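You operate a simulated robot arm through the tools that you are given. There is no shell and no other tool. Be economical: measure what you need, move in short steps, check, and stop when the job is done.

You are at the controls of a simulated two-armed robot. One attempt, no reset.

TASK
Turn the ingot out of the bench mould and dust the mould's edge.
Fine: red lever down, ingot into the bay of its mark, lever up, white rag along the dusty edge, rag back. What is to be rubbed or washed off counts as gone when no trace of it is left.
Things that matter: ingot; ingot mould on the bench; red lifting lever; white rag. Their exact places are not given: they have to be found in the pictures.

It is judged by the outcome, as a careful person would: the job done as asked, and still so three seconds after it is handed in. It fails if anything else is knocked over, pushed out of place, dropped, spilled or broken.

THE ROBOT
Two 7-joint arms with fingered hands on one trunk, on a base that drives. Base frame: it is fixed to the floor where the robot stands at the start and does not move with it; the origin is under the middle of the robot, x ahead of it, y to its left, z up; the surface under the hand at the start is at about z = 780. Units: mm, rad, N and s.
The left shoulder is at the start at [100, 125, 1231], the right one opposite. With the tool pointing down near the work surface each hand reaches from about 100 to 840 mm from the robot's upright axis, wherever it stands, measured 20 degrees to its own side. Places, roughly: ingot mould on the bench [500, -300, 800]; red lifting lever [500, -200, 900]. Payload 3.7 kg a hand.
Tool frame (each hand has its own): the origin (TCP) lies between the finger pads and is the grasp point; the fingertips stand 25 mm ahead of it; z points along the fingers, y is the line along which they close. Largest opening 88 mm; the body of the gripper starts 29 mm behind the TCP. The gripper is a hand of 5 fingers: y runs from the thumb to the fingers, the wrist lies at [-13, -97, -162] in the tool frame.
Orientation is that of the tool frame in the base frame, as a unit quaternion [w, x, y, z]. With the fingers straight down and the wrist toward the robot, the tool's x, y and z point along [0, 1, 0], [1, 0, 0] and [0, 0, -1] of the base frame.

THE INTERFACE
- The arms move only by the tool step_arm. It takes "left_series", "right_series" or both (then of equal length, played together; a hand with none holds still); each is a list of rows, each an object (a shift or turn left out is 0) with "xyz": the shift along the base's x, y, z in mm, a list of three; "dr": the turn, a rotation vector about the base's x, y, z in rad, a list of three. In form: [{"xyz": [tx, ty, tz], "dr": [wx, wy, wz]}, ...]. A call has 1 to 10 rows; each row shifts and turns the commanded pose from where the row before left it. Rows are played at 5 a second. More than 50 mm and 0.15 rad between two rows, and nothing of the call is played. A pose out of reach is approached as far as the arm can. The call stops where the force on the tool passes 50 N (or 10 N more than at its start, if that is more) or the arm is blocked; 0.2 s more then pass. In this call time passes only in rows, and 0.2 s behind the last. The reply holds the time, the measured pose of the TCP, the force on the tool along the base axes, the opening and the grip force, in the units named above and with some noise, with the torque about the TCP (base axes, N m) and any sound that the robot's microphone picked up, and new pictures: "views" is both (left out), scene, wrist or none (wrist: the cameras of the hands that moved).
- Cameras (640 x 400 px; columns grow to the right, rows downward): "scene" is now at [194.2, -0.2, 1404.3]; the picture's right is [-0.00, -1.00, 0.00], its down [-0.25, 0.00, -0.97] and it looks along [0.97, -0.00, -0.25] (base axes); focal length 214 px, centre (320, 200). "left" rides on the left gripper at [-59, -79, -105] in its tool frame; the picture's right is [-0.73, -0.32, 0.61], its down [0.62, -0.68, 0.38] and it looks along [0.29, 0.66, 0.70] (tool axes); focal length 234 px, centre (320, 200). "right" rides on the right gripper at [59, -79, -105] in its tool frame; the picture's right is [-0.73, 0.32, -0.61], its down [-0.62, -0.68, 0.38] and it looks along [-0.29, 0.66, 0.70] (tool axes); focal length 234 px, centre (320, 200).
- slide_trunk(by): slides the trunk up (or, below 0, down) by that many mm; the arms and the scene camera ride with it, the base frame stays. It gives what a move gives, with no picture.
- roll_base(legs): drives the robot by 1 to 6 legs, each [ahead, left, turn to the left] in mm, mm and rad, along the robot's own axes; the way and the turn of a leg run together, so that a leg with both is an arc; at most 1500 mm and 3.142 rad a leg. The arms and the cameras ride along, it lands a little off, and it stops where it bumps. It gives what a move gives, and a new picture of the scene camera.
- set_fingers(index, middle, ring, little, thumb_bend, thumb_turn, hand): sets how far each is bent, from 0 (flat) to 1 (curled in); at 0.3 the hand is open as for a grip, at 0.7 the pads meet at the TCP. One left out holds its place. A second passes; each finger stops where it meets its share of the squeeze, and holds until it gets a number again. It is the only way to open and close the hand. It gives what a move gives, with no picture; readings hold the bend of each and the force on index, middle, ring, little, thumb and palm. thumb_turn goes from beside the hand (0) to across from the fingers (1), as for a grip.
- aim_head(pan, tilt): turns the head with the scene camera to pan (to the left, within 1.396 rad either way) and tilt (down, from -0.506 to 1.204), counted from straight ahead of the robot. It gives what a move gives, and a new picture of the scene camera.
- point_at(camera, pixels): for up to 12 pixels [column, row] of the newest picture of that camera ("zoom" is the newest enlarged one), the place [x, y, z] in the base frame of the surface seen there, good to about 2 mm. No time passes.
- inspect(camera, box): a new picture of the part [left, top, right, bottom] of that camera's present view, enlarged. No time passes.
- close_job(): hands the job in; it is judged then, once.

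Go step by step. Measure first, check grasps and placings, and put right what went wrong. The budget is 80 turns and 260 pictures, counting those below and the enlarged ones. Unless the task says otherwise, let go and move clear before handing in, and close with one line.

The tools are called after "Emit:" by a JSON object that holds its "name" and its "arguments". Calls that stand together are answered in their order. step_arm: Moves the arms, as the interface text tells. Its arguments: {"type":"object","properties":{"left_series":{"type":"array","items":{"type":"object","properties":{"xyz":{"type":"array","items":{"type":"number"}},"dr":{"type":"array","items":{"type":"number"}}}}},"right_series":{"type":"array","items":{"type":"object","properties":{"xyz":{"type":"array","items":{"type":"number"}},"dr":{"type":"array","items":{"type":"number"}}}}},"views":{"type":"string","enum":["both","scene","wrist","none"]}},"required":[]} The other tools are called the same way: slide_trunk (by) slides the trunk up or down; set_fingers (index, middle, ring, little, thumb_bend, thumb_turn, hand) moves the fingers one by one; roll_base (legs) drives the base; aim_head (pan, tilt) turns the head that bears the scene camera; point_at (camera, pixels) gives the place of the surface under pixels of a picture; inspect (camera, box) takes an enlarged picture of a part of a camera's view; close_job () hands the job in.

At the start:

```text
time: 0.0
left_ee_pos: [586.4, 111.9, 1526.6]
left_ee_rot: [0.0, 0.706, 0.708, 0.0]
left_ft_force: [-0.7, -0.2, -0.9]
left_torque: [0.0, 0.0, -0.01]
left_grip_width: 87.6
left_grip_force: 0.0
left_shape: jaw
left_bend: [0.3, 0.3, 0.3, 0.3, 0.3, 0.98]
left_finger forces: [0.0, 0.0, 0.0, 0.1, 0.1, 0.0]
right_ee_pos: [521.9, -239.1, 1469.1]
right_ee_rot: [0.0, 0.708, 0.707, 0.0]
right_ft_force: [0.0, -0.5, -0.3]
right_torque: [0.03, 0.01, 0.0]
right_grip_width: 87.8
right_grip_force: 0.1
right_shape: jaw
right_bend: [0.3, 0.3, 0.3, 0.3, 0.3, 0.98]
right_finger forces: [0.1, 0.1, 0.1, 0.0, 0.0, 0.0]
trunk travel left (down, up): [-250.0, 165.0]
robot x, y, heading: [2.3, -0.4, 0.004]
head pan, tilt: [-0.003, 0.257]
```

scene: 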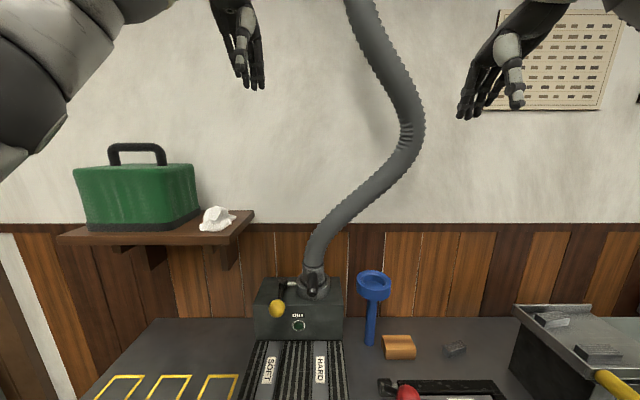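
right: 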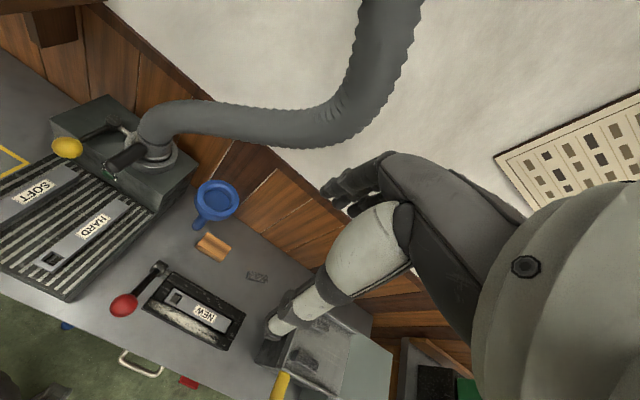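
left: 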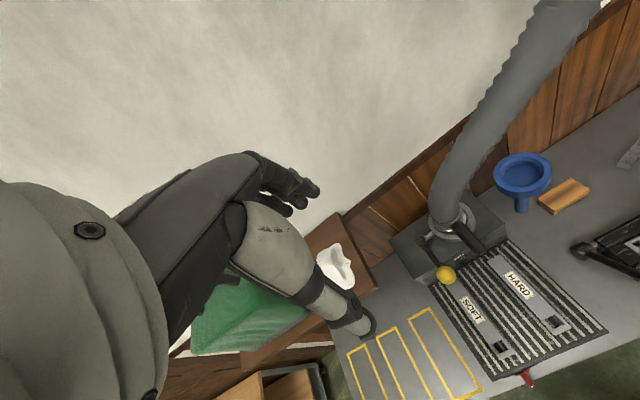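

The pictures show the bench with a machine, the mould with a red lever at about (400,390), a white rag on the shelf at (217,218), and yellow bays on the left. I'll tilt the head down to look at the bench.

Emit:
{"name": "aim_head", "arguments": {"pan": 0, "tilt": 0.85}}

```text
time: 1.0
left_ee_pos: [587.0, 111.7, 1527.2]
left_ee_rot: [0.0, 0.706, 0.708, 0.0]
left_ft_force: [-0.3, 0.2, -1.3]
left_torque: [-0.01, 0.01, 0.02]
left_grip_width: 87.6
left_grip_force: 0.1
left_shape: jaw
left_bend: [0.3, 0.3, 0.3, 0.3, 0.3, 0.98]
left_finger forces: [0.0, 0.1, 0.1, 0.0, 0.0, 0.0]
right_ee_pos: [523.9, -238.7, 1469.1]
right_ee_rot: [0.0, 0.707, 0.707, 0.0]
right_ft_force: [-0.8, 0.2, 0.0]
right_torque: [-0.03, -0.01, 0.01]
right_grip_width: 87.6
right_grip_force: 0.0
right_shape: jaw
right_bend: [0.3, 0.3, 0.3, 0.3, 0.3, 0.98]
right_finger forces: [0.1, 0.1, 0.0, 0.0, 0.1, 0.0]
trunk travel left (down, up): [-250.0, 165.0]
robot x, y, heading: [2.0, -2.5, -0.003]
head pan, tilt: [0.0, 0.85]
```

scene: 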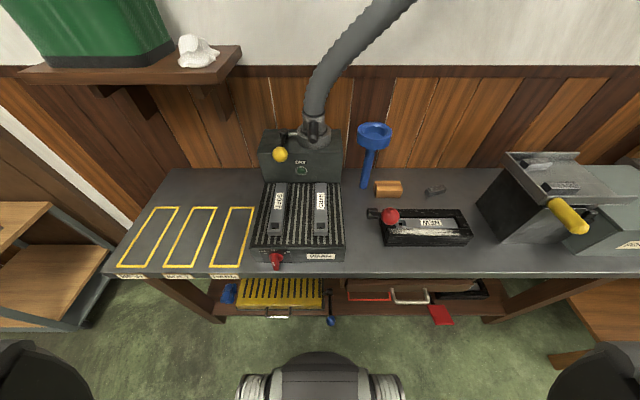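

Emit:
{"name": "inspect", "arguments": {"camera": "scene", "box": [350, 170, 490, 258]}}

Emit:
{"name": "inspect", "arguments": {"camera": "scene", "box": [110, 190, 270, 290]}}

Emit:
{"name": "inspect", "arguments": {"camera": "right", "box": [80, 240, 260, 360]}}

Emit:
{"name": "inspect", "arguments": {"camera": "scene", "box": [160, 20, 260, 90]}}

Emit:
{"name": "point_at", "arguments": {"camera": "scene", "pixels": [[390, 215], [430, 223], [382, 243], [471, 238], [465, 210], [195, 50], [372, 213], [430, 240], [400, 224], [455, 224]]}}

```text
4.55 times, centred on (420, 214) of scene
```

zoom: 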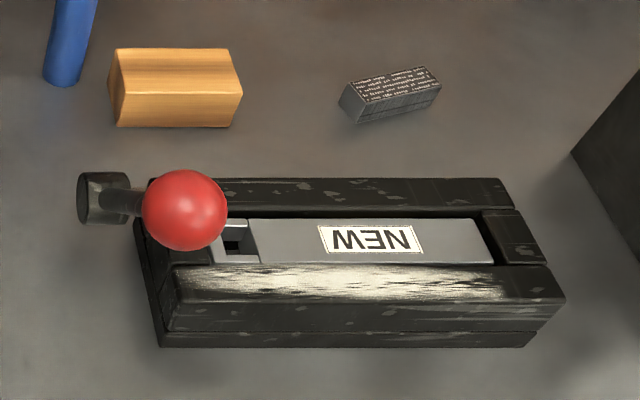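

```text
4.00 times, centred on (190, 240) of scene
```

zoom: 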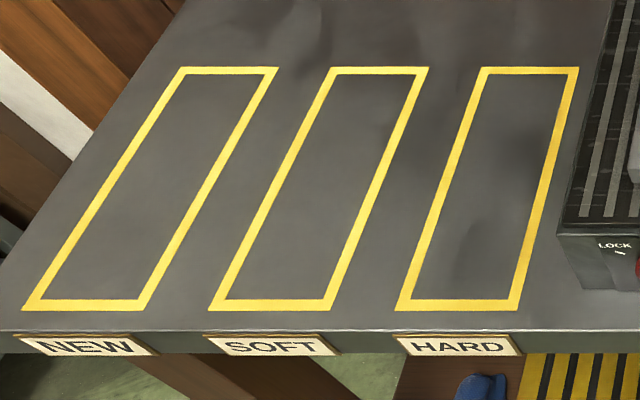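

```text
3.33 times, centred on (170, 300) of right
```

zoom: 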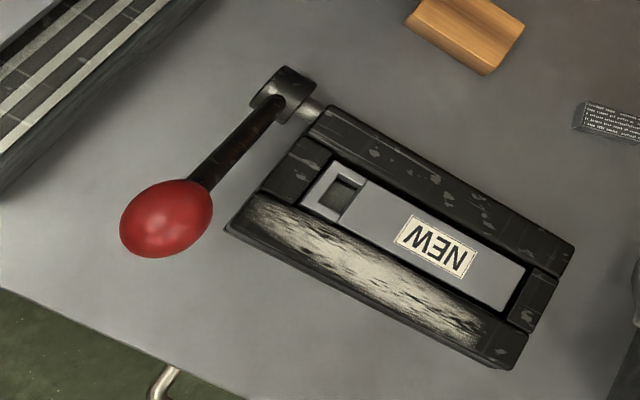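

```text
5.71 times, centred on (210, 55) of scene
```

zoom: 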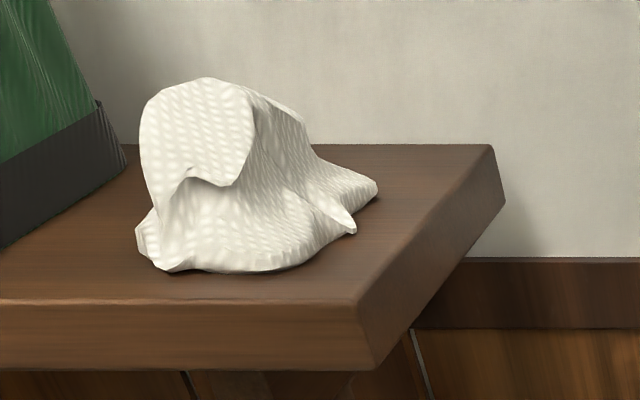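

```text
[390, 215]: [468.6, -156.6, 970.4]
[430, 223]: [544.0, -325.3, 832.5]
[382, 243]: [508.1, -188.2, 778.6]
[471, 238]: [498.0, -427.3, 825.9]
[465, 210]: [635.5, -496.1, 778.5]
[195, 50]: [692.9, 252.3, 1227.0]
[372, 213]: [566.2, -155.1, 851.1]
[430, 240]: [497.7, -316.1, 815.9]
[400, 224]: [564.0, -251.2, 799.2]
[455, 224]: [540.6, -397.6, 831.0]
```

Emit:
{"name": "point_at", "arguments": {"camera": "scene", "pixels": [[410, 220], [407, 227], [457, 219], [458, 227], [388, 229], [470, 229], [460, 211], [465, 218], [383, 210], [385, 230], [378, 213], [368, 216]]}}

Emit:
{"name": "point_at", "arguments": {"camera": "scene", "pixels": [[156, 207], [178, 207], [118, 266], [145, 266], [212, 207], [165, 266], [184, 36], [207, 67], [218, 53], [190, 65], [225, 60], [240, 46]]}}

Emit:
{"name": "inspect", "arguments": {"camera": "scene", "box": [360, 195, 420, 233]}}

```text
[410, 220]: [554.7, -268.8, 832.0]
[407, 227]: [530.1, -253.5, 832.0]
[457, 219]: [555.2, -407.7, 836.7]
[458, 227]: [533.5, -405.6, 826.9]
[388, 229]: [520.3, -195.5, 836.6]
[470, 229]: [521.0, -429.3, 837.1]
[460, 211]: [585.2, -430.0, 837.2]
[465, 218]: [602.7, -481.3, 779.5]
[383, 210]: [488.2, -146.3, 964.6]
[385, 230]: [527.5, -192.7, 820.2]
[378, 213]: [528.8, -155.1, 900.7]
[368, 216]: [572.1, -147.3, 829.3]
```

```text
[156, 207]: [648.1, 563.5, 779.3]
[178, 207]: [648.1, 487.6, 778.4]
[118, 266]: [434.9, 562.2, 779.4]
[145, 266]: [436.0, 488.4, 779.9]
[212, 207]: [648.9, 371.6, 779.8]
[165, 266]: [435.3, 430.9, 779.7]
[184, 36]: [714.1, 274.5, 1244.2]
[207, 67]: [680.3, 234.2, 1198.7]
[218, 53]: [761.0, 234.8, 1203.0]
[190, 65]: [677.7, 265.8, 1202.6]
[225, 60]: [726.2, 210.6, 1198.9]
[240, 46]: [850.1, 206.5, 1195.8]
```

```text
10.53 times, centred on (390, 214) of scene
```

zoom: 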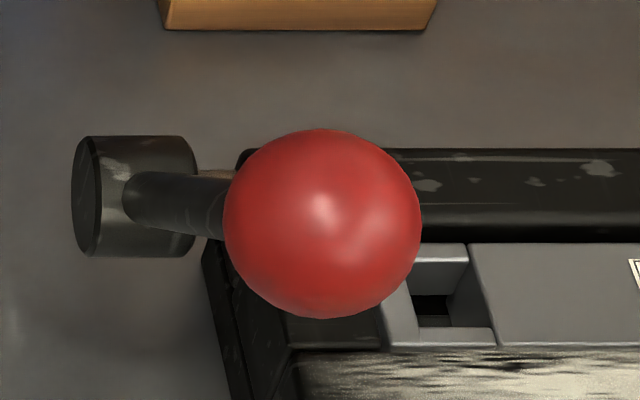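

Emit:
{"name": "point_at", "arguments": {"camera": "scene", "pixels": [[312, 110], [322, 80], [350, 40], [385, 8], [314, 135], [280, 155], [375, 130], [367, 170], [555, 215], [520, 160], [345, 260], [277, 258]]}}

Emit:
{"name": "point_at", "arguments": {"camera": "zoom", "pixels": [[322, 225], [322, 140], [322, 305], [240, 225], [405, 225], [155, 200], [85, 200]]}}

```text
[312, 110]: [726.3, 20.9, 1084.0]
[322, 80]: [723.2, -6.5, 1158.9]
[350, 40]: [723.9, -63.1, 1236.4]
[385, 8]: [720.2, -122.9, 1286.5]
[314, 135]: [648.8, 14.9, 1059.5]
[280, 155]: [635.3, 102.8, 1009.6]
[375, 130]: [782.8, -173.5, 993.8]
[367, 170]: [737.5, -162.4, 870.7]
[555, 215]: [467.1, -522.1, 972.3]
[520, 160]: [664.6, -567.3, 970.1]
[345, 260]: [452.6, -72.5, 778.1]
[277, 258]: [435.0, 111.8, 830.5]
```

```text
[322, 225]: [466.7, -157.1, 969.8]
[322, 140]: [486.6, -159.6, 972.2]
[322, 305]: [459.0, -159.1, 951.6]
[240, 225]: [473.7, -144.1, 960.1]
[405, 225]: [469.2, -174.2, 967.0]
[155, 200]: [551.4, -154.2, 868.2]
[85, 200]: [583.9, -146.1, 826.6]
```

The ball centre is near (478,-161,955), with the pivot at about (575,-155,847). I'll bring the left hand over towards the ball, yawed so it straddles the rod, and the right hand towards the mould.

Emit:
{"name": "step_arm", "arguments": {"left_series": [{"xyz": [-11, -21, -38], "dr": [0, 0, -0.15]}, {"xyz": [-11, -21, -38], "dr": [0, 0, -0.15]}, {"xyz": [-11, -21, -38], "dr": [0, 0, -0.15]}, {"xyz": [-11, -21, -38], "dr": [0, 0, -0.15]}, {"xyz": [-11, -21, -38], "dr": [0, 0, -0.15]}, {"xyz": [-11, -21, -38], "dr": [0, 0, -0.15]}, {"xyz": [-11, -21, -38], "dr": [0, 0, -0.15]}, {"xyz": [-11, -21, -38], "dr": [0, 0, -0.15]}, {"xyz": [-11, -21, -38], "dr": [0, 0, -0.15]}, {"xyz": [-11, -21, -38], "dr": [0, 0, -0.15]}], "right_series": [{"xyz": [2.5, -16, -32]}, {"xyz": [2.5, -16, -32]}, {"xyz": [2.5, -16, -32]}, {"xyz": [2.5, -16, -32]}, {"xyz": [2.5, -16, -32]}, {"xyz": [2.5, -16, -32]}, {"xyz": [2.5, -16, -32]}, {"xyz": [2.5, -16, -32]}, {"xyz": [2.5, -16, -32]}, {"xyz": [2.5, -16, -32]}], "views": "both"}}

```text
time: 3.2
left_ee_pos: [477.2, -97.7, 1147.4]
left_ee_rot: [-0.001, 0.999, 0.036, -0.001]
left_ft_force: [-0.1, -0.2, 0.1]
left_torque: [0.01, 0.0, 0.01]
left_grip_width: 87.6
left_grip_force: 0.1
left_shape: jaw
left_bend: [0.3, 0.3, 0.3, 0.3, 0.3, 0.98]
left_finger forces: [0.0, 0.1, 0.0, 0.0, 0.0, 0.1]
right_ee_pos: [549.2, -400.5, 1148.2]
right_ee_rot: [0.0, 0.707, 0.707, 0.0]
right_ft_force: [0.9, 0.3, 0.0]
right_torque: [0.03, -0.01, -0.03]
right_grip_width: 87.6
right_grip_force: 0.0
right_shape: jaw
right_bend: [0.3, 0.3, 0.3, 0.3, 0.3, 0.98]
right_finger forces: [0.1, 0.0, 0.0, 0.0, 0.1, 0.0]
trunk travel left (down, up): [-250.0, 165.0]
robot x, y, heading: [3.3, 2.8, 0.003]
head pan, tilt: [0.0, 0.85]
```

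scene: 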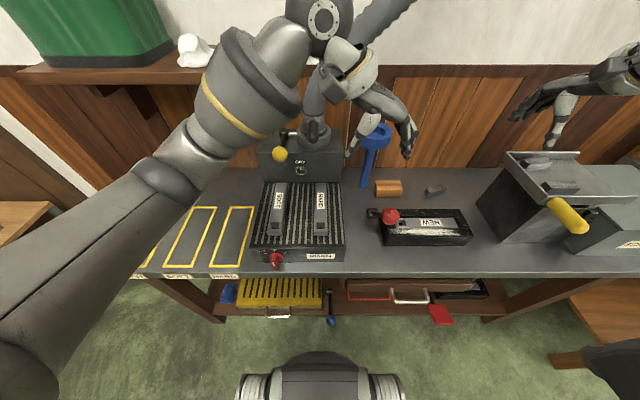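
right: 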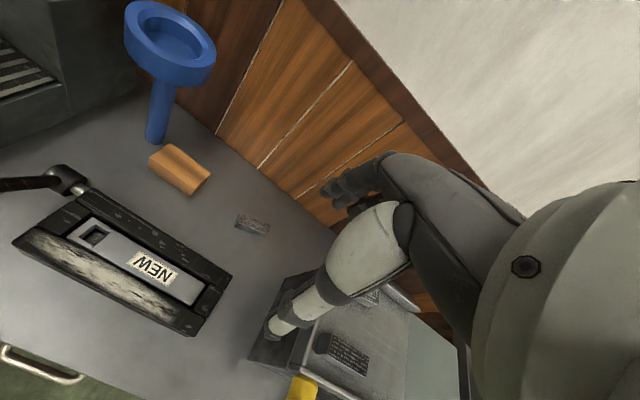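
left: 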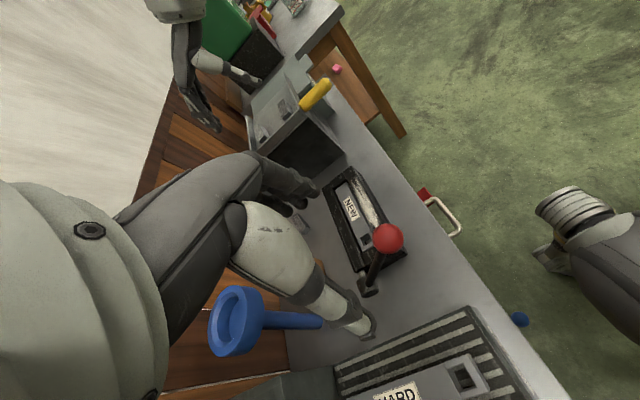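

Emit:
{"name": "step_arm", "arguments": {"left_series": [{"xyz": [0, -30, -20], "dr": [0, 0, -0.07]}, {"xyz": [0, -33, -20]}, {"xyz": [0, 0, -35]}, {"xyz": [0, 0, -35]}], "views": "both"}}

```text
time: 4.2
left_ee_pos: [477.6, -162.3, 1039.5]
left_ee_rot: [0.0, 1.0, 0.001, 0.0]
left_ft_force: [0.8, -0.4, 0.1]
left_torque: [0.01, -0.02, 0.01]
left_grip_width: 87.8
left_grip_force: 0.0
left_shape: jaw
left_bend: [0.3, 0.3, 0.3, 0.3, 0.3, 0.98]
left_finger forces: [0.1, 0.0, 0.1, 0.0, 0.0, 0.1]
right_ee_pos: [550.3, -401.6, 1149.0]
right_ee_rot: [-0.001, 0.707, 0.707, 0.001]
right_ft_force: [-0.5, 0.1, -0.5]
right_torque: [0.02, -0.01, -0.02]
right_grip_width: 87.5
right_grip_force: 0.0
right_shape: jaw
right_bend: [0.3, 0.3, 0.3, 0.3, 0.3, 0.98]
right_finger forces: [0.0, 0.0, 0.0, 0.0, 0.0, 0.0]
trunk travel left (down, up): [-250.0, 165.0]
robot x, y, heading: [2.9, 1.3, -0.003]
head pan, tilt: [0.0, 0.85]
```

scene: 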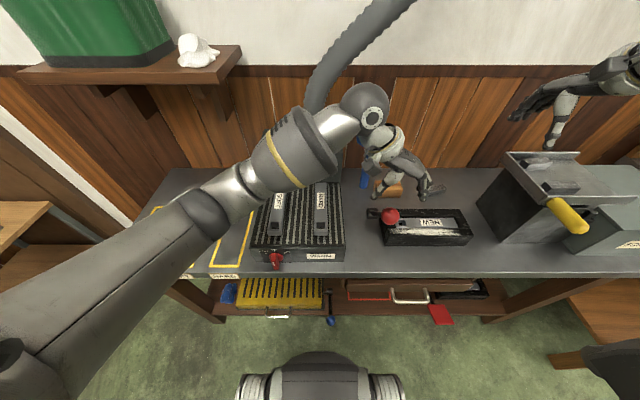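
left: 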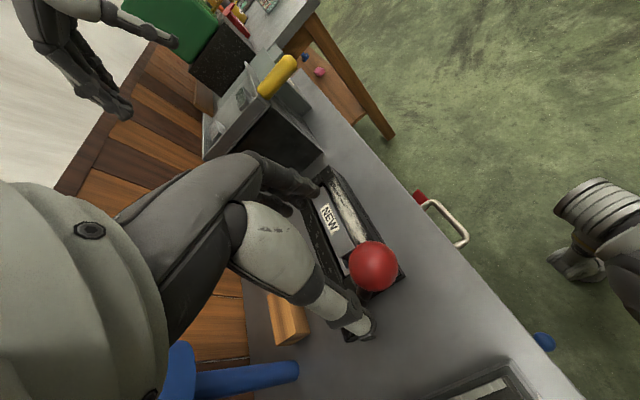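

The ball at (373,267) in the wrist view is where a point 85 mm below the TCP should appear, so the hand is aligned. I'll descend and close.

Emit:
{"name": "step_arm", "arguments": {"left_series": [{"xyz": [0, 0, -30]}, {"xyz": [0, 0, -30]}, {"xyz": [0, 0, -22]}], "views": "wrist"}}

Emit:
{"name": "set_fingers", "arguments": {"hand": "left", "index": 0.55, "middle": 0.55, "ring": 0.55, "little": 0.55, "thumb_bend": 0.55}}

```text
time: 5.0
left_ee_pos: [478.7, -161.1, 955.6]
left_ee_rot: [0.0, 1.0, 0.001, 0.0]
left_ft_force: [-0.2, -0.1, -0.1]
left_torque: [0.03, 0.02, 0.03]
left_grip_width: 87.8
left_grip_force: 0.1
left_shape: jaw
left_bend: [0.3, 0.3, 0.3, 0.3, 0.3, 0.98]
left_finger forces: [0.1, 0.0, 0.1, 0.0, 0.0, 0.0]
right_ee_pos: [548.6, -400.4, 1149.7]
right_ee_rot: [0.0, 0.707, 0.707, 0.0]
right_ft_force: [0.5, -1.7, -0.6]
right_torque: [0.03, -0.02, 0.01]
right_grip_width: 87.6
right_grip_force: 0.0
right_shape: jaw
right_bend: [0.3, 0.3, 0.3, 0.3, 0.3, 0.98]
right_finger forces: [0.0, 0.0, 0.0, 0.0, 0.0, 0.1]
trunk travel left (down, up): [-250.0, 165.0]
robot x, y, heading: [-0.7, -1.0, -0.0]
head pan, tilt: [0.0, 0.85]
```

left: 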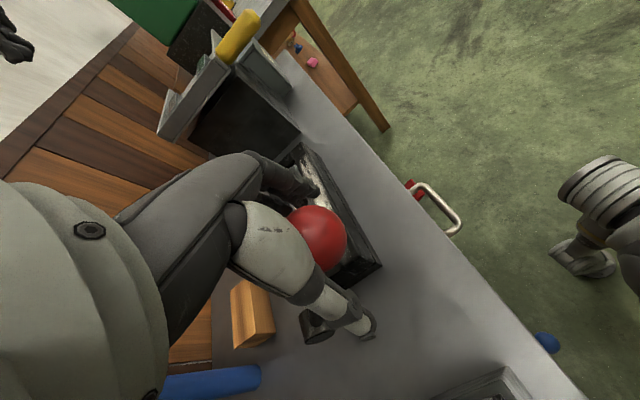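

```text
time: 6.0
left_ee_pos: [478.3, -161.8, 956.7]
left_ee_rot: [0.0, 1.0, 0.001, -0.001]
left_ft_force: [-0.2, 0.2, 0.0]
left_torque: [-0.01, 0.0, 0.03]
left_grip_width: 33.4
left_grip_force: 0.3
left_shape: fingers
left_bend: [0.54, 0.55, 0.55, 0.55, 0.54, 0.98]
left_finger forces: [0.7, 0.0, 0.0, 0.0, 1.1, 0.1]
right_ee_pos: [549.0, -400.0, 1149.3]
right_ee_rot: [-0.001, 0.707, 0.707, 0.0]
right_ft_force: [0.4, 0.1, 0.1]
right_torque: [-0.01, 0.03, -0.03]
right_grip_width: 87.8
right_grip_force: 0.2
right_shape: jaw
right_bend: [0.3, 0.3, 0.3, 0.3, 0.3, 0.98]
right_finger forces: [0.0, 0.1, 0.0, 0.0, 0.0, 0.0]
trunk travel left (down, up): [-250.0, 165.0]
robot x, y, heading: [1.7, -1.7, -0.001]
head pan, tilt: [0.0, 0.85]
```

Emit:
{"name": "set_fingers", "arguments": {"hand": "left", "index": 0.65, "middle": 0.65, "ring": 0.65, "little": 0.65, "thumb_bend": 0.65}}

```text
time: 7.0
left_ee_pos: [478.6, -161.8, 956.1]
left_ee_rot: [0.0, 1.0, 0.002, -0.001]
left_ft_force: [-0.5, -0.2, -2.3]
left_torque: [-0.01, -0.02, 0.03]
left_grip_width: 27.3
left_grip_force: 8.5
left_shape: fingers
left_bend: [0.57, 0.63, 0.65, 0.65, 0.58, 0.97]
left_finger forces: [6.5, 1.5, 0.1, 0.0, 8.1, 0.0]
right_ee_pos: [549.5, -400.7, 1149.0]
right_ee_rot: [0.0, 0.707, 0.707, 0.0]
right_ft_force: [1.1, -0.1, -0.2]
right_torque: [-0.04, -0.02, -0.02]
right_grip_width: 87.9
right_grip_force: 0.0
right_shape: jaw
right_bend: [0.3, 0.3, 0.3, 0.3, 0.3, 0.98]
right_finger forces: [0.0, 0.0, 0.1, 0.1, 0.0, 0.0]
trunk travel left (down, up): [-250.0, 165.0]
robot x, y, heading: [3.2, -2.2, 0.003]
head pan, tilt: [0.0, 0.85]
```

Emit:
{"name": "step_arm", "arguments": {"left_series": [{"xyz": [-7, 0, -7.5]}, {"xyz": [-7, 0, -7.5]}, {"xyz": [-6, 0, -8]}, {"xyz": [-6, 0, -8]}, {"xyz": [-5, 0, -9]}, {"xyz": [-4.5, 0, -9]}], "views": "both"}}

```text
time: 8.4
left_ee_pos: [439.5, -163.5, 909.5]
left_ee_rot: [0.002, 1.0, -0.001, 0.001]
left_ft_force: [-7.6, -6.3, 16.5]
left_torque: [0.02, -0.8, -0.26]
left_grip_width: 9.1
left_grip_force: 8.3
left_shape: fingers
left_bend: [0.65, 0.65, 0.65, 0.65, 0.65, 0.97]
left_finger forces: [0.0, 0.1, 0.4, 3.2, 0.1, 13.0]
right_ee_pos: [548.4, -400.9, 1150.1]
right_ee_rot: [-0.001, 0.708, 0.707, 0.001]
right_ft_force: [0.0, 0.2, 0.0]
right_torque: [0.01, -0.01, 0.0]
right_grip_width: 87.8
right_grip_force: 0.1
right_shape: jaw
right_bend: [0.3, 0.3, 0.3, 0.3, 0.3, 0.98]
right_finger forces: [0.0, 0.0, 0.1, 0.0, 0.0, 0.0]
trunk travel left (down, up): [-250.0, 165.0]
robot x, y, heading: [-0.2, -2.8, 0.002]
head pan, tilt: [0.0, 0.85]
```

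scene: 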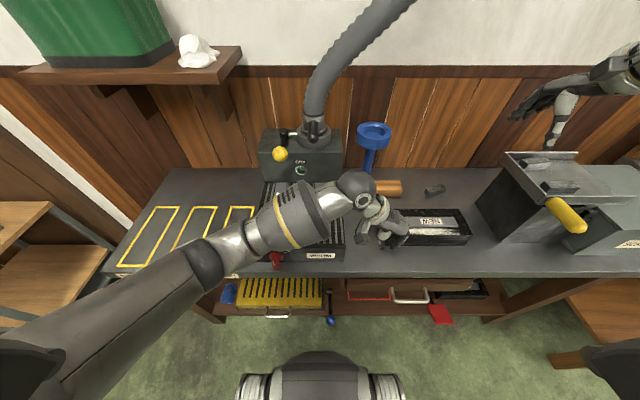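
left: 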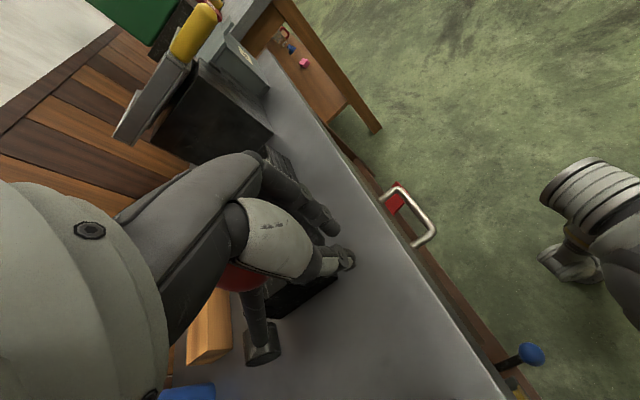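

The ball slid out towards +x, and the palm is now pressing on it at about 16 N. I'll check how far the lever moved.

Emit:
{"name": "point_at", "arguments": {"camera": "left", "pixels": [[238, 280], [225, 277], [250, 288], [255, 310], [262, 330]]}}

Emit:
{"name": "inspect", "arguments": {"camera": "scene", "box": [340, 180, 480, 267]}}

```text
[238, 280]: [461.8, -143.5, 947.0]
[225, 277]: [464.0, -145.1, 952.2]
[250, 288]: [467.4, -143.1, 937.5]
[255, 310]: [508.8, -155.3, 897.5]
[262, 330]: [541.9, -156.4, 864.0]
```

```text
4.57 times, centred on (410, 224) of scene
```

zoom: 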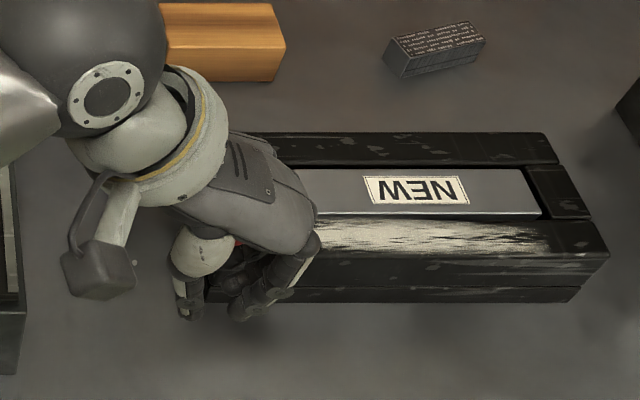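

The lever sank only slightly, and the grip was off-centre towards the index finger. I'll open, lift off, see whether the lever stays, and re-grip deeper and further +x.

Emit:
{"name": "set_fingers", "arguments": {"hand": "left", "index": 0.3, "middle": 0.3, "ring": 0.3, "little": 0.3, "thumb_bend": 0.3}}

Emit:
{"name": "step_arm", "arguments": {"left_series": [{"xyz": [0, 0, 40]}, {"xyz": [0, 0, 50]}, {"xyz": [20, 0, 30]}], "views": "both"}}

Emit:
{"name": "inspect", "arguments": {"camera": "scene", "box": [340, 180, 480, 267]}}

```text
time: 9.4
left_ee_pos: [439.8, -161.6, 908.2]
left_ee_rot: [0.001, 1.0, 0.0, 0.001]
left_ft_force: [-13.9, -9.6, 18.2]
left_torque: [0.27, -1.14, -0.36]
left_grip_width: 84.4
left_grip_force: 10.7
left_shape: fingers
left_bend: [0.3, 0.3, 0.3, 0.3, 0.3, 0.97]
left_finger forces: [0.0, 0.0, 0.0, 0.1, 0.0, 21.4]
right_ee_pos: [546.7, -401.2, 1150.9]
right_ee_rot: [0.0, 0.707, 0.707, 0.001]
right_ft_force: [0.3, 0.2, -0.5]
right_torque: [-0.03, 0.0, 0.03]
right_grip_width: 87.8
right_grip_force: 0.0
right_shape: jaw
right_bend: [0.3, 0.3, 0.3, 0.3, 0.3, 0.98]
right_finger forces: [0.0, 0.0, 0.0, 0.0, 0.1, 0.0]
trunk travel left (down, up): [-250.0, 165.0]
robot x, y, heading: [0.7, -2.5, 0.003]
head pan, tilt: [0.0, 0.85]
```

```text
time: 10.2
left_ee_pos: [459.8, -160.9, 1025.6]
left_ee_rot: [-0.002, 1.0, 0.002, -0.001]
left_ft_force: [0.4, -0.3, -0.2]
left_torque: [-0.01, -0.01, -0.02]
left_grip_width: 84.4
left_grip_force: 0.0
left_shape: fingers
left_bend: [0.3, 0.3, 0.3, 0.3, 0.3, 0.97]
left_finger forces: [0.0, 0.0, 0.0, 0.0, 0.1, 0.0]
right_ee_pos: [550.5, -400.6, 1149.4]
right_ee_rot: [0.0, 0.708, 0.707, 0.001]
right_ft_force: [-1.0, 0.0, -1.0]
right_torque: [0.02, 0.02, -0.04]
right_grip_width: 87.6
right_grip_force: 0.0
right_shape: jaw
right_bend: [0.3, 0.3, 0.3, 0.3, 0.3, 0.98]
right_finger forces: [0.0, 0.0, 0.0, 0.0, 0.0, 0.0]
trunk travel left (down, up): [-250.0, 165.0]
robot x, y, heading: [-3.0, 0.7, 0.0]
head pan, tilt: [0.0, 0.85]
```

scene: 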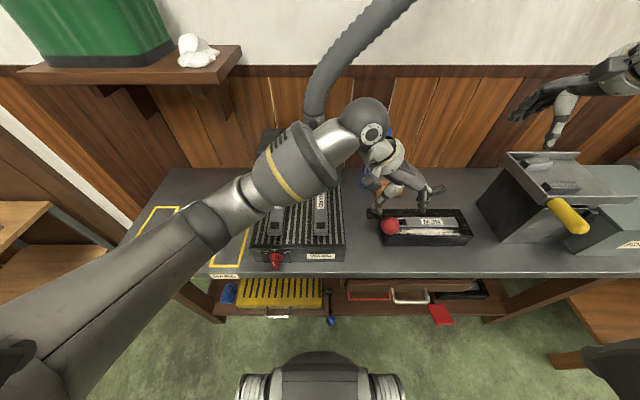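
left: 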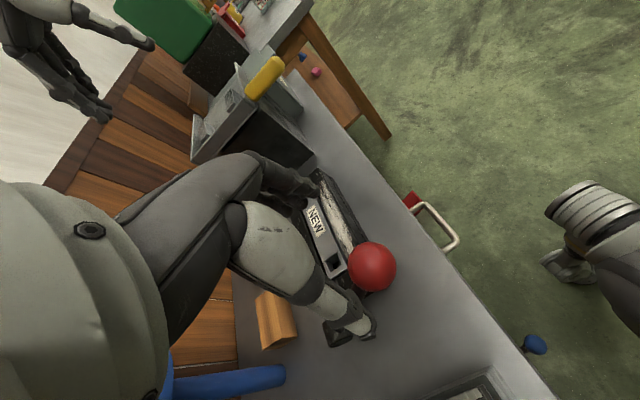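

```text
4.57 times, centred on (410, 224) of scene
```

zoom: 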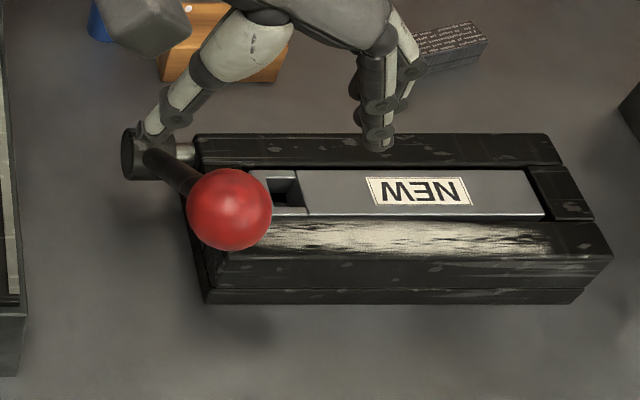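

The lever holds where it was left. I'll measure the ball again.

Emit:
{"name": "point_at", "arguments": {"camera": "zoom", "pixels": [[228, 210], [228, 175], [228, 245], [192, 210], [265, 210], [170, 170], [285, 205], [540, 210]]}}

Emit:
{"name": "point_at", "arguments": {"camera": "left", "pixels": [[371, 267], [371, 246], [371, 287], [351, 267], [393, 267]]}}

```text
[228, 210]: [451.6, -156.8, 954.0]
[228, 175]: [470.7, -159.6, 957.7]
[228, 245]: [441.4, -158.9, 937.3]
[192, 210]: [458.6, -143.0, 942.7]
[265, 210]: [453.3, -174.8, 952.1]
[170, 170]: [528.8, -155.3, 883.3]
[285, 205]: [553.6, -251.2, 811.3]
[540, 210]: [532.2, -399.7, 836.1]
```

```text
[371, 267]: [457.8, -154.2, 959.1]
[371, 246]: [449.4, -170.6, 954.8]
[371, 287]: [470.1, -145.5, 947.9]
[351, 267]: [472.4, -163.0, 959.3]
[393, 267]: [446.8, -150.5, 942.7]
```

Emit:
{"name": "step_arm", "arguments": {"left_series": [{"xyz": [10, 0, -30]}, {"xyz": [0, 0, -35]}, {"xyz": [0, 0, -29]}], "views": "wrist"}}

Emit:
{"name": "set_fingers", "arguments": {"hand": "left", "index": 0.8, "middle": 0.8, "ring": 0.8, "little": 0.8, "thumb_bend": 0.8}}

```text
time: 11.0
left_ee_pos: [472.3, -161.7, 932.2]
left_ee_rot: [0.0, 1.0, 0.002, -0.001]
left_ft_force: [0.3, 0.0, 0.9]
left_torque: [-0.01, -0.01, 0.01]
left_grip_width: 84.4
left_grip_force: 0.1
left_shape: fingers
left_bend: [0.3, 0.3, 0.3, 0.3, 0.3, 0.97]
left_finger forces: [0.1, 0.1, 0.1, 0.0, 0.0, 0.1]
right_ee_pos: [549.1, -400.3, 1149.7]
right_ee_rot: [0.0, 0.707, 0.708, 0.0]
right_ft_force: [0.0, 0.3, -0.5]
right_torque: [0.0, -0.01, -0.01]
right_grip_width: 87.5
right_grip_force: 0.0
right_shape: jaw
right_bend: [0.3, 0.3, 0.3, 0.3, 0.3, 0.98]
right_finger forces: [0.0, 0.1, 0.0, 0.1, 0.0, 0.1]
trunk travel left (down, up): [-250.0, 165.0]
robot x, y, heading: [-0.8, 2.0, -0.007]
head pan, tilt: [0.0, 0.85]
```

left: 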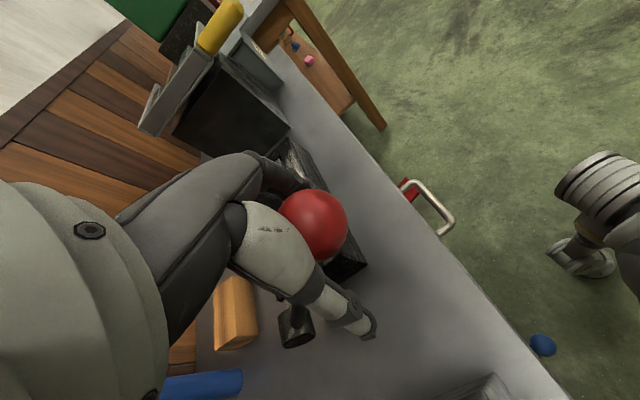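

```text
time: 12.0
left_ee_pos: [473.4, -161.7, 928.4]
left_ee_rot: [-0.001, 1.0, 0.002, -0.001]
left_ft_force: [5.8, -9.4, -9.4]
left_torque: [-0.11, 0.08, -0.36]
left_grip_width: 7.9
left_grip_force: 32.1
left_shape: fingers
left_bend: [0.78, 0.73, 0.71, 0.8, 0.71, 0.98]
left_finger forces: [18.3, 9.4, 12.1, 0.0, 24.0, 0.1]
right_ee_pos: [551.0, -401.0, 1147.3]
right_ee_rot: [-0.001, 0.708, 0.707, 0.001]
right_ft_force: [0.3, -1.1, -0.3]
right_torque: [0.02, 0.0, 0.02]
right_grip_width: 87.5
right_grip_force: 0.0
right_shape: jaw
right_bend: [0.3, 0.3, 0.3, 0.3, 0.3, 0.98]
right_finger forces: [0.0, 0.0, 0.0, 0.0, 0.1, 0.0]
trunk travel left (down, up): [-250.0, 165.0]
robot x, y, heading: [-0.4, -2.4, 0.001]
head pan, tilt: [0.0, 0.85]
```

The ball is now caged (index, middle, ring and thumb loaded). I'll follow the arc down.

Emit:
{"name": "step_arm", "arguments": {"left_series": [{"xyz": [-6, 0, -9], "dr": [0, -0.05, 0]}, {"xyz": [-6, 0, -9.5], "dr": [0, -0.05, 0]}, {"xyz": [-5.5, 0, -11], "dr": [0, -0.05, 0]}, {"xyz": [-5, 0, -12], "dr": [0, -0.05, 0]}], "views": "both"}}

```text
time: 13.0
left_ee_pos: [448.2, -161.8, 891.2]
left_ee_rot: [0.001, 0.995, 0.0, 0.1]
left_ft_force: [-0.1, -10.3, 7.6]
left_torque: [-0.1, -0.15, -0.49]
left_grip_width: 6.4
left_grip_force: 28.3
left_shape: fingers
left_bend: [0.79, 0.74, 0.72, 0.8, 0.72, 0.97]
left_finger forces: [15.2, 6.3, 13.4, 0.0, 22.4, 0.0]
right_ee_pos: [548.4, -401.8, 1149.2]
right_ee_rot: [-0.001, 0.708, 0.707, 0.0]
right_ft_force: [0.5, 0.2, -1.0]
right_torque: [0.03, -0.01, -0.04]
right_grip_width: 87.9
right_grip_force: 0.1
right_shape: jaw
right_bend: [0.3, 0.3, 0.3, 0.3, 0.3, 0.98]
right_finger forces: [0.0, 0.0, 0.0, 0.0, 0.0, 0.0]
trunk travel left (down, up): [-250.0, 165.0]
robot x, y, heading: [2.8, 0.0, 0.007]
head pan, tilt: [0.0, 0.85]
```

scene: 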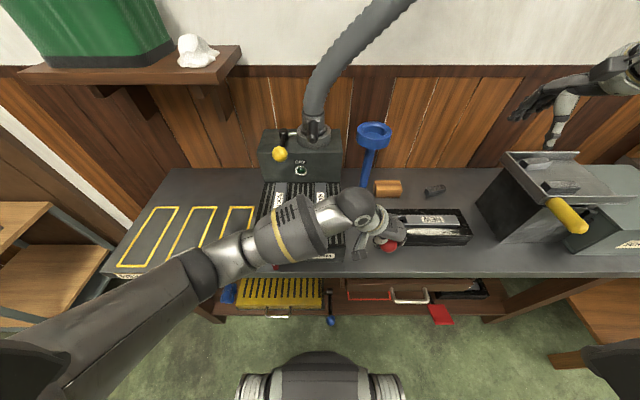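
left: 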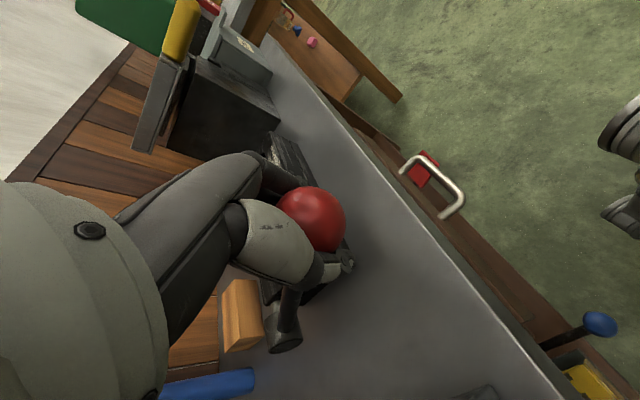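

Emit:
{"name": "step_arm", "arguments": {"left_series": [{"xyz": [-3.5, 0, -12], "dr": [0, -0.05, 0]}, {"xyz": [-3, 0, -12.5], "dr": [0, -0.05, 0]}, {"xyz": [-1.5, 0, -12.5], "dr": [0, -0.05, 0]}, {"xyz": [-0.5, 0, -12.5], "dr": [0, -0.05, 0]}], "views": "both"}}

```text
time: 14.0
left_ee_pos: [438.3, -161.1, 840.3]
left_ee_rot: [-0.001, 0.98, 0.001, 0.198]
left_ft_force: [-12.0, -3.8, 6.1]
left_torque: [-0.02, 0.09, -0.27]
left_grip_width: 0.0
left_grip_force: 23.1
left_shape: fingers
left_bend: [0.8, 0.76, 0.73, 0.8, 0.75, 0.97]
left_finger forces: [18.2, 1.1, 7.5, 0.9, 19.4, 0.0]
right_ee_pos: [547.6, -401.3, 1149.4]
right_ee_rot: [0.0, 0.707, 0.707, 0.0]
right_ft_force: [-0.6, 0.4, -0.5]
right_torque: [-0.02, 0.0, 0.03]
right_grip_width: 87.7
right_grip_force: 0.0
right_shape: jaw
right_bend: [0.3, 0.3, 0.3, 0.3, 0.3, 0.98]
right_finger forces: [0.0, 0.0, 0.0, 0.0, 0.0, 0.1]
trunk travel left (down, up): [-250.0, 165.0]
robot x, y, heading: [0.1, 1.1, -0.003]
head pan, tilt: [0.0, 0.85]
```

scene: 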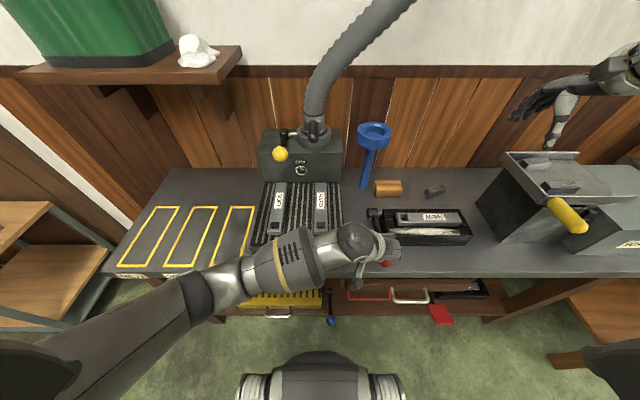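
left: 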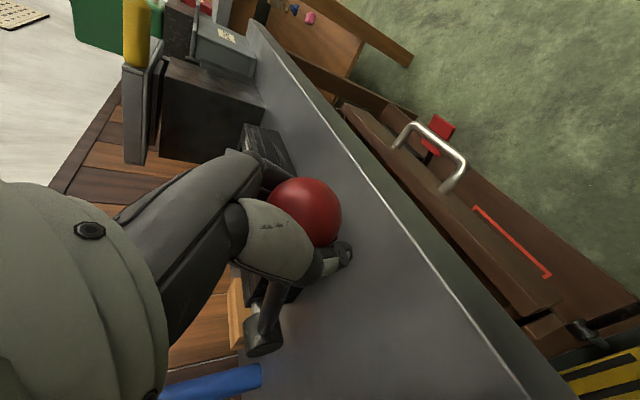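

Emit:
{"name": "step_arm", "arguments": {"left_series": [{"xyz": [1, 0, -12], "dr": [0, -0.08, 0]}, {"xyz": [2, 0, -12], "dr": [0, -0.08, 0]}], "views": "wrist"}}

Emit:
{"name": "inspect", "arguments": {"camera": "scene", "box": [340, 180, 480, 267]}}

```text
time: 14.6
left_ee_pos: [440.2, -162.1, 817.1]
left_ee_rot: [0.0, 0.961, -0.001, 0.275]
left_ft_force: [-19.7, -5.6, 3.6]
left_torque: [0.09, 0.01, -0.3]
left_grip_width: 0.3
left_grip_force: 24.7
left_shape: fingers
left_bend: [0.8, 0.76, 0.73, 0.81, 0.75, 0.96]
left_finger forces: [19.9, 0.7, 7.7, 2.1, 18.0, 0.0]
right_ee_pos: [547.3, -399.5, 1150.5]
right_ee_rot: [0.0, 0.708, 0.706, 0.001]
right_ft_force: [-0.4, 0.5, -1.3]
right_torque: [0.01, 0.0, 0.0]
right_grip_width: 87.6
right_grip_force: 0.0
right_shape: jaw
right_bend: [0.3, 0.3, 0.3, 0.3, 0.3, 0.98]
right_finger forces: [0.0, 0.0, 0.0, 0.0, 0.0, 0.0]
trunk travel left (down, up): [-250.0, 165.0]
robot x, y, heading: [3.6, 2.1, 0.002]
head pan, tilt: [0.0, 0.85]
```

left: 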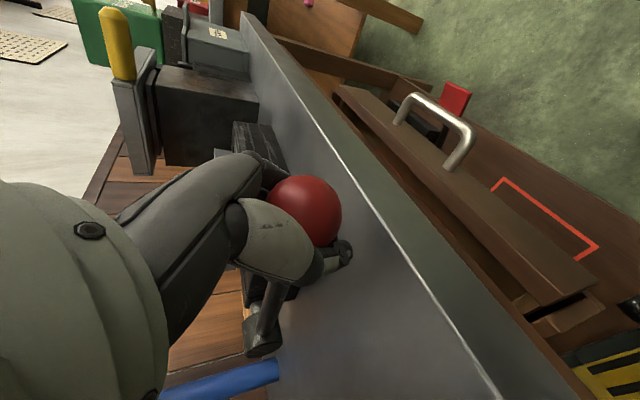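

```text
4.57 times, centred on (410, 224) of scene
```

zoom: 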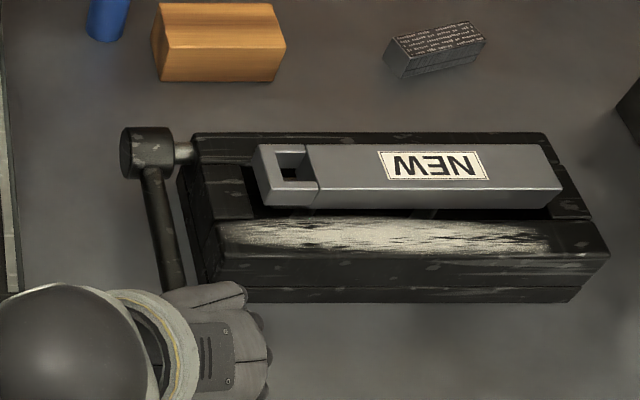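

Emit:
{"name": "point_at", "arguments": {"camera": "zoom", "pixels": [[345, 180], [540, 180], [345, 199], [560, 187], [265, 200], [262, 150], [542, 147], [320, 190], [165, 240], [145, 150], [435, 166]]}}

```text
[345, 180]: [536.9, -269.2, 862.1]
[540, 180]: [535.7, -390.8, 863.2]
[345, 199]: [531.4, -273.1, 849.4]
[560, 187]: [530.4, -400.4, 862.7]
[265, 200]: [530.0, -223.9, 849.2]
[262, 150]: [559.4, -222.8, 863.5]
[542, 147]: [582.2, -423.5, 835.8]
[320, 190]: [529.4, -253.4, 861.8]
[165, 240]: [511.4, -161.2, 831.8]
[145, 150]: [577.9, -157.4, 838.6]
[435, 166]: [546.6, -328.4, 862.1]
```

Emit:
{"name": "step_arm", "arguments": {"left_series": [{"xyz": [4, 0, -8], "dr": [0, -0.06, 0]}, {"xyz": [4, 0, -8], "dr": [0, -0.06, 0]}], "views": "wrist"}}

Emit:
{"name": "inspect", "arguments": {"camera": "scene", "box": [340, 180, 480, 267]}}

Emit:
{"name": "point_at", "arguments": {"camera": "zoom", "pixels": [[345, 180], [540, 180], [435, 166], [165, 240]]}}

```text
time: 15.3
left_ee_pos: [447.1, -163.0, 812.0]
left_ee_rot: [0.014, 0.942, 0.003, 0.336]
left_ft_force: [-20.9, 17.3, 30.6]
left_torque: [0.24, 1.53, -0.59]
left_grip_width: 0.0
left_grip_force: 41.3
left_shape: fingers
left_bend: [0.79, 0.76, 0.72, 0.81, 0.75, 0.98]
left_finger forces: [12.3, 0.3, 17.8, 2.6, 49.7, 0.0]
right_ee_pos: [546.1, -395.2, 1152.1]
right_ee_rot: [0.001, 0.706, 0.708, 0.0]
right_ft_force: [-0.1, 0.9, 0.8]
right_torque: [0.01, 0.01, 0.0]
right_grip_width: 87.8
right_grip_force: 0.0
right_shape: jaw
right_bend: [0.3, 0.3, 0.3, 0.3, 0.3, 0.98]
right_finger forces: [0.0, 0.1, 0.0, 0.1, 0.1, 0.0]
trunk travel left (down, up): [-250.0, 165.0]
robot x, y, heading: [-2.5, 2.6, 0.008]
head pan, tilt: [0.0, 0.85]
stopped in row 2 (left hand): the force on the tool passed its limit at 54 N (the readings are from after the stop); the commanded pose is now the measured one
```

left: 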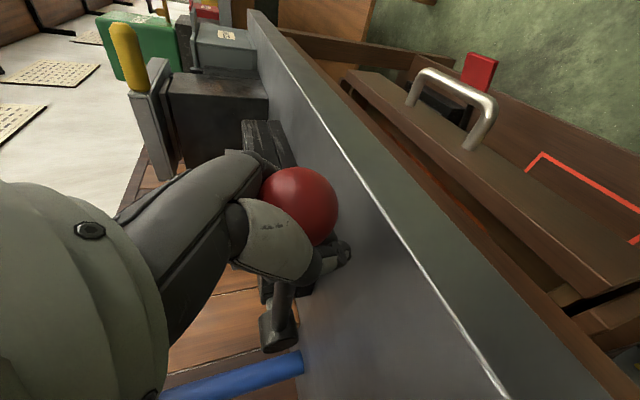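

```text
4.57 times, centred on (410, 224) of scene
```

zoom: 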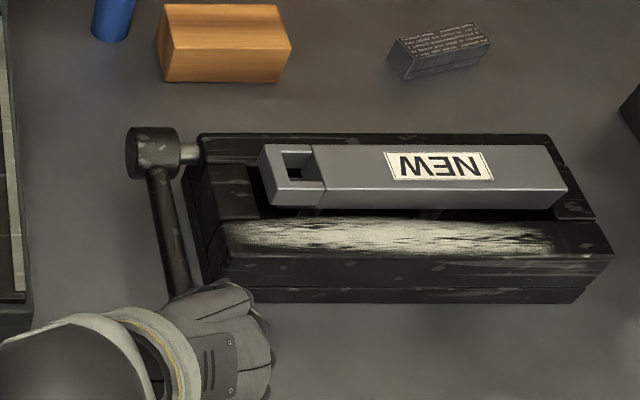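

```text
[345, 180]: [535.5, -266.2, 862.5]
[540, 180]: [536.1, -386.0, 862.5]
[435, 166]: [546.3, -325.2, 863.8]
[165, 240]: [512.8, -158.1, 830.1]
```

The force stop and unchanged ingot height (top 862, about 25 mm proud) show the lever is fully down. I'll loosen slightly, untilt, then open and lift off.

Emit:
{"name": "set_fingers", "arguments": {"hand": "left", "index": 0.58, "middle": 0.58, "ring": 0.58, "little": 0.6, "thumb_bend": 0.58}}

Emit:
{"name": "step_arm", "arguments": {"left_series": [{"xyz": [-3, 0, 1], "dr": [0, 0.14, 0]}, {"xyz": [-3, 0, 1], "dr": [0, 0.14, 0]}, {"xyz": [-2, 0, 1], "dr": [0, 0.14, 0]}, {"xyz": [0, 0, 1], "dr": [0, 0.14, 0]}], "views": "wrist"}}

Emit:
{"name": "inspect", "arguments": {"camera": "scene", "box": [340, 180, 480, 267]}}

```text
time: 16.3
left_ee_pos: [448.5, -162.7, 813.1]
left_ee_rot: [0.012, 0.941, 0.003, 0.338]
left_ft_force: [-15.8, 16.5, 37.8]
left_torque: [-0.01, -0.07, 0.12]
left_grip_width: 29.3
left_grip_force: 21.9
left_shape: fingers
left_bend: [0.57, 0.57, 0.57, 0.79, 0.57, 0.97]
left_finger forces: [2.7, 0.1, 0.1, 18.0, 22.8, 0.3]
right_ee_pos: [546.2, -397.3, 1151.9]
right_ee_rot: [0.002, 0.708, 0.707, 0.0]
right_ft_force: [0.0, -0.8, -0.1]
right_torque: [-0.01, 0.0, -0.01]
right_grip_width: 87.6
right_grip_force: 0.1
right_shape: jaw
right_bend: [0.3, 0.3, 0.3, 0.3, 0.3, 0.98]
right_finger forces: [0.0, 0.0, 0.1, 0.1, 0.0, 0.1]
trunk travel left (down, up): [-250.0, 165.0]
robot x, y, heading: [0.8, 0.4, 0.003]
head pan, tilt: [0.0, 0.85]
```

```text
time: 17.3
left_ee_pos: [441.2, -166.1, 812.5]
left_ee_rot: [0.01, 0.998, 0.003, 0.061]
left_ft_force: [5.7, -12.2, 20.7]
left_torque: [0.28, -0.53, -0.43]
left_grip_width: 26.4
left_grip_force: 11.9
left_shape: fingers
left_bend: [0.57, 0.57, 0.57, 0.95, 0.57, 0.98]
left_finger forces: [0.0, 0.1, 0.1, 23.5, 0.3, 0.0]
right_ee_pos: [548.6, -400.8, 1149.2]
right_ee_rot: [0.0, 0.708, 0.707, 0.001]
right_ft_force: [-0.3, -0.4, 0.3]
right_torque: [-0.03, -0.01, -0.03]
right_grip_width: 87.6
right_grip_force: 0.0
right_shape: jaw
right_bend: [0.3, 0.3, 0.3, 0.3, 0.3, 0.98]
right_finger forces: [0.1, 0.1, 0.1, 0.0, 0.0, 0.0]
trunk travel left (down, up): [-250.0, 165.0]
robot x, y, heading: [-0.7, 0.2, 0.002]
head pan, tilt: [0.0, 0.85]
```

left: 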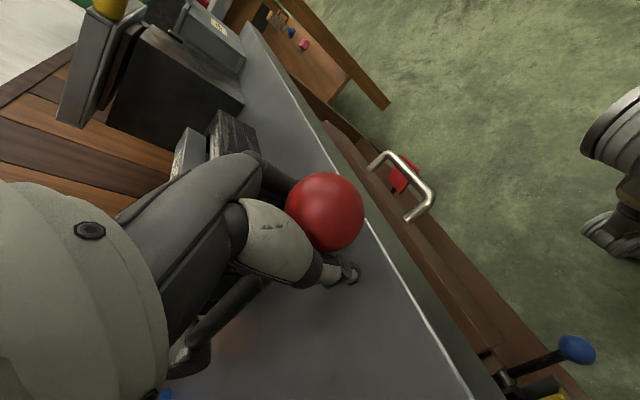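

```text
4.57 times, centred on (410, 224) of scene
```

zoom: 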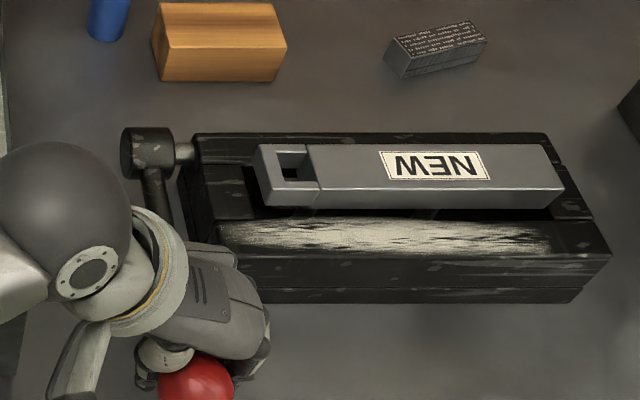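

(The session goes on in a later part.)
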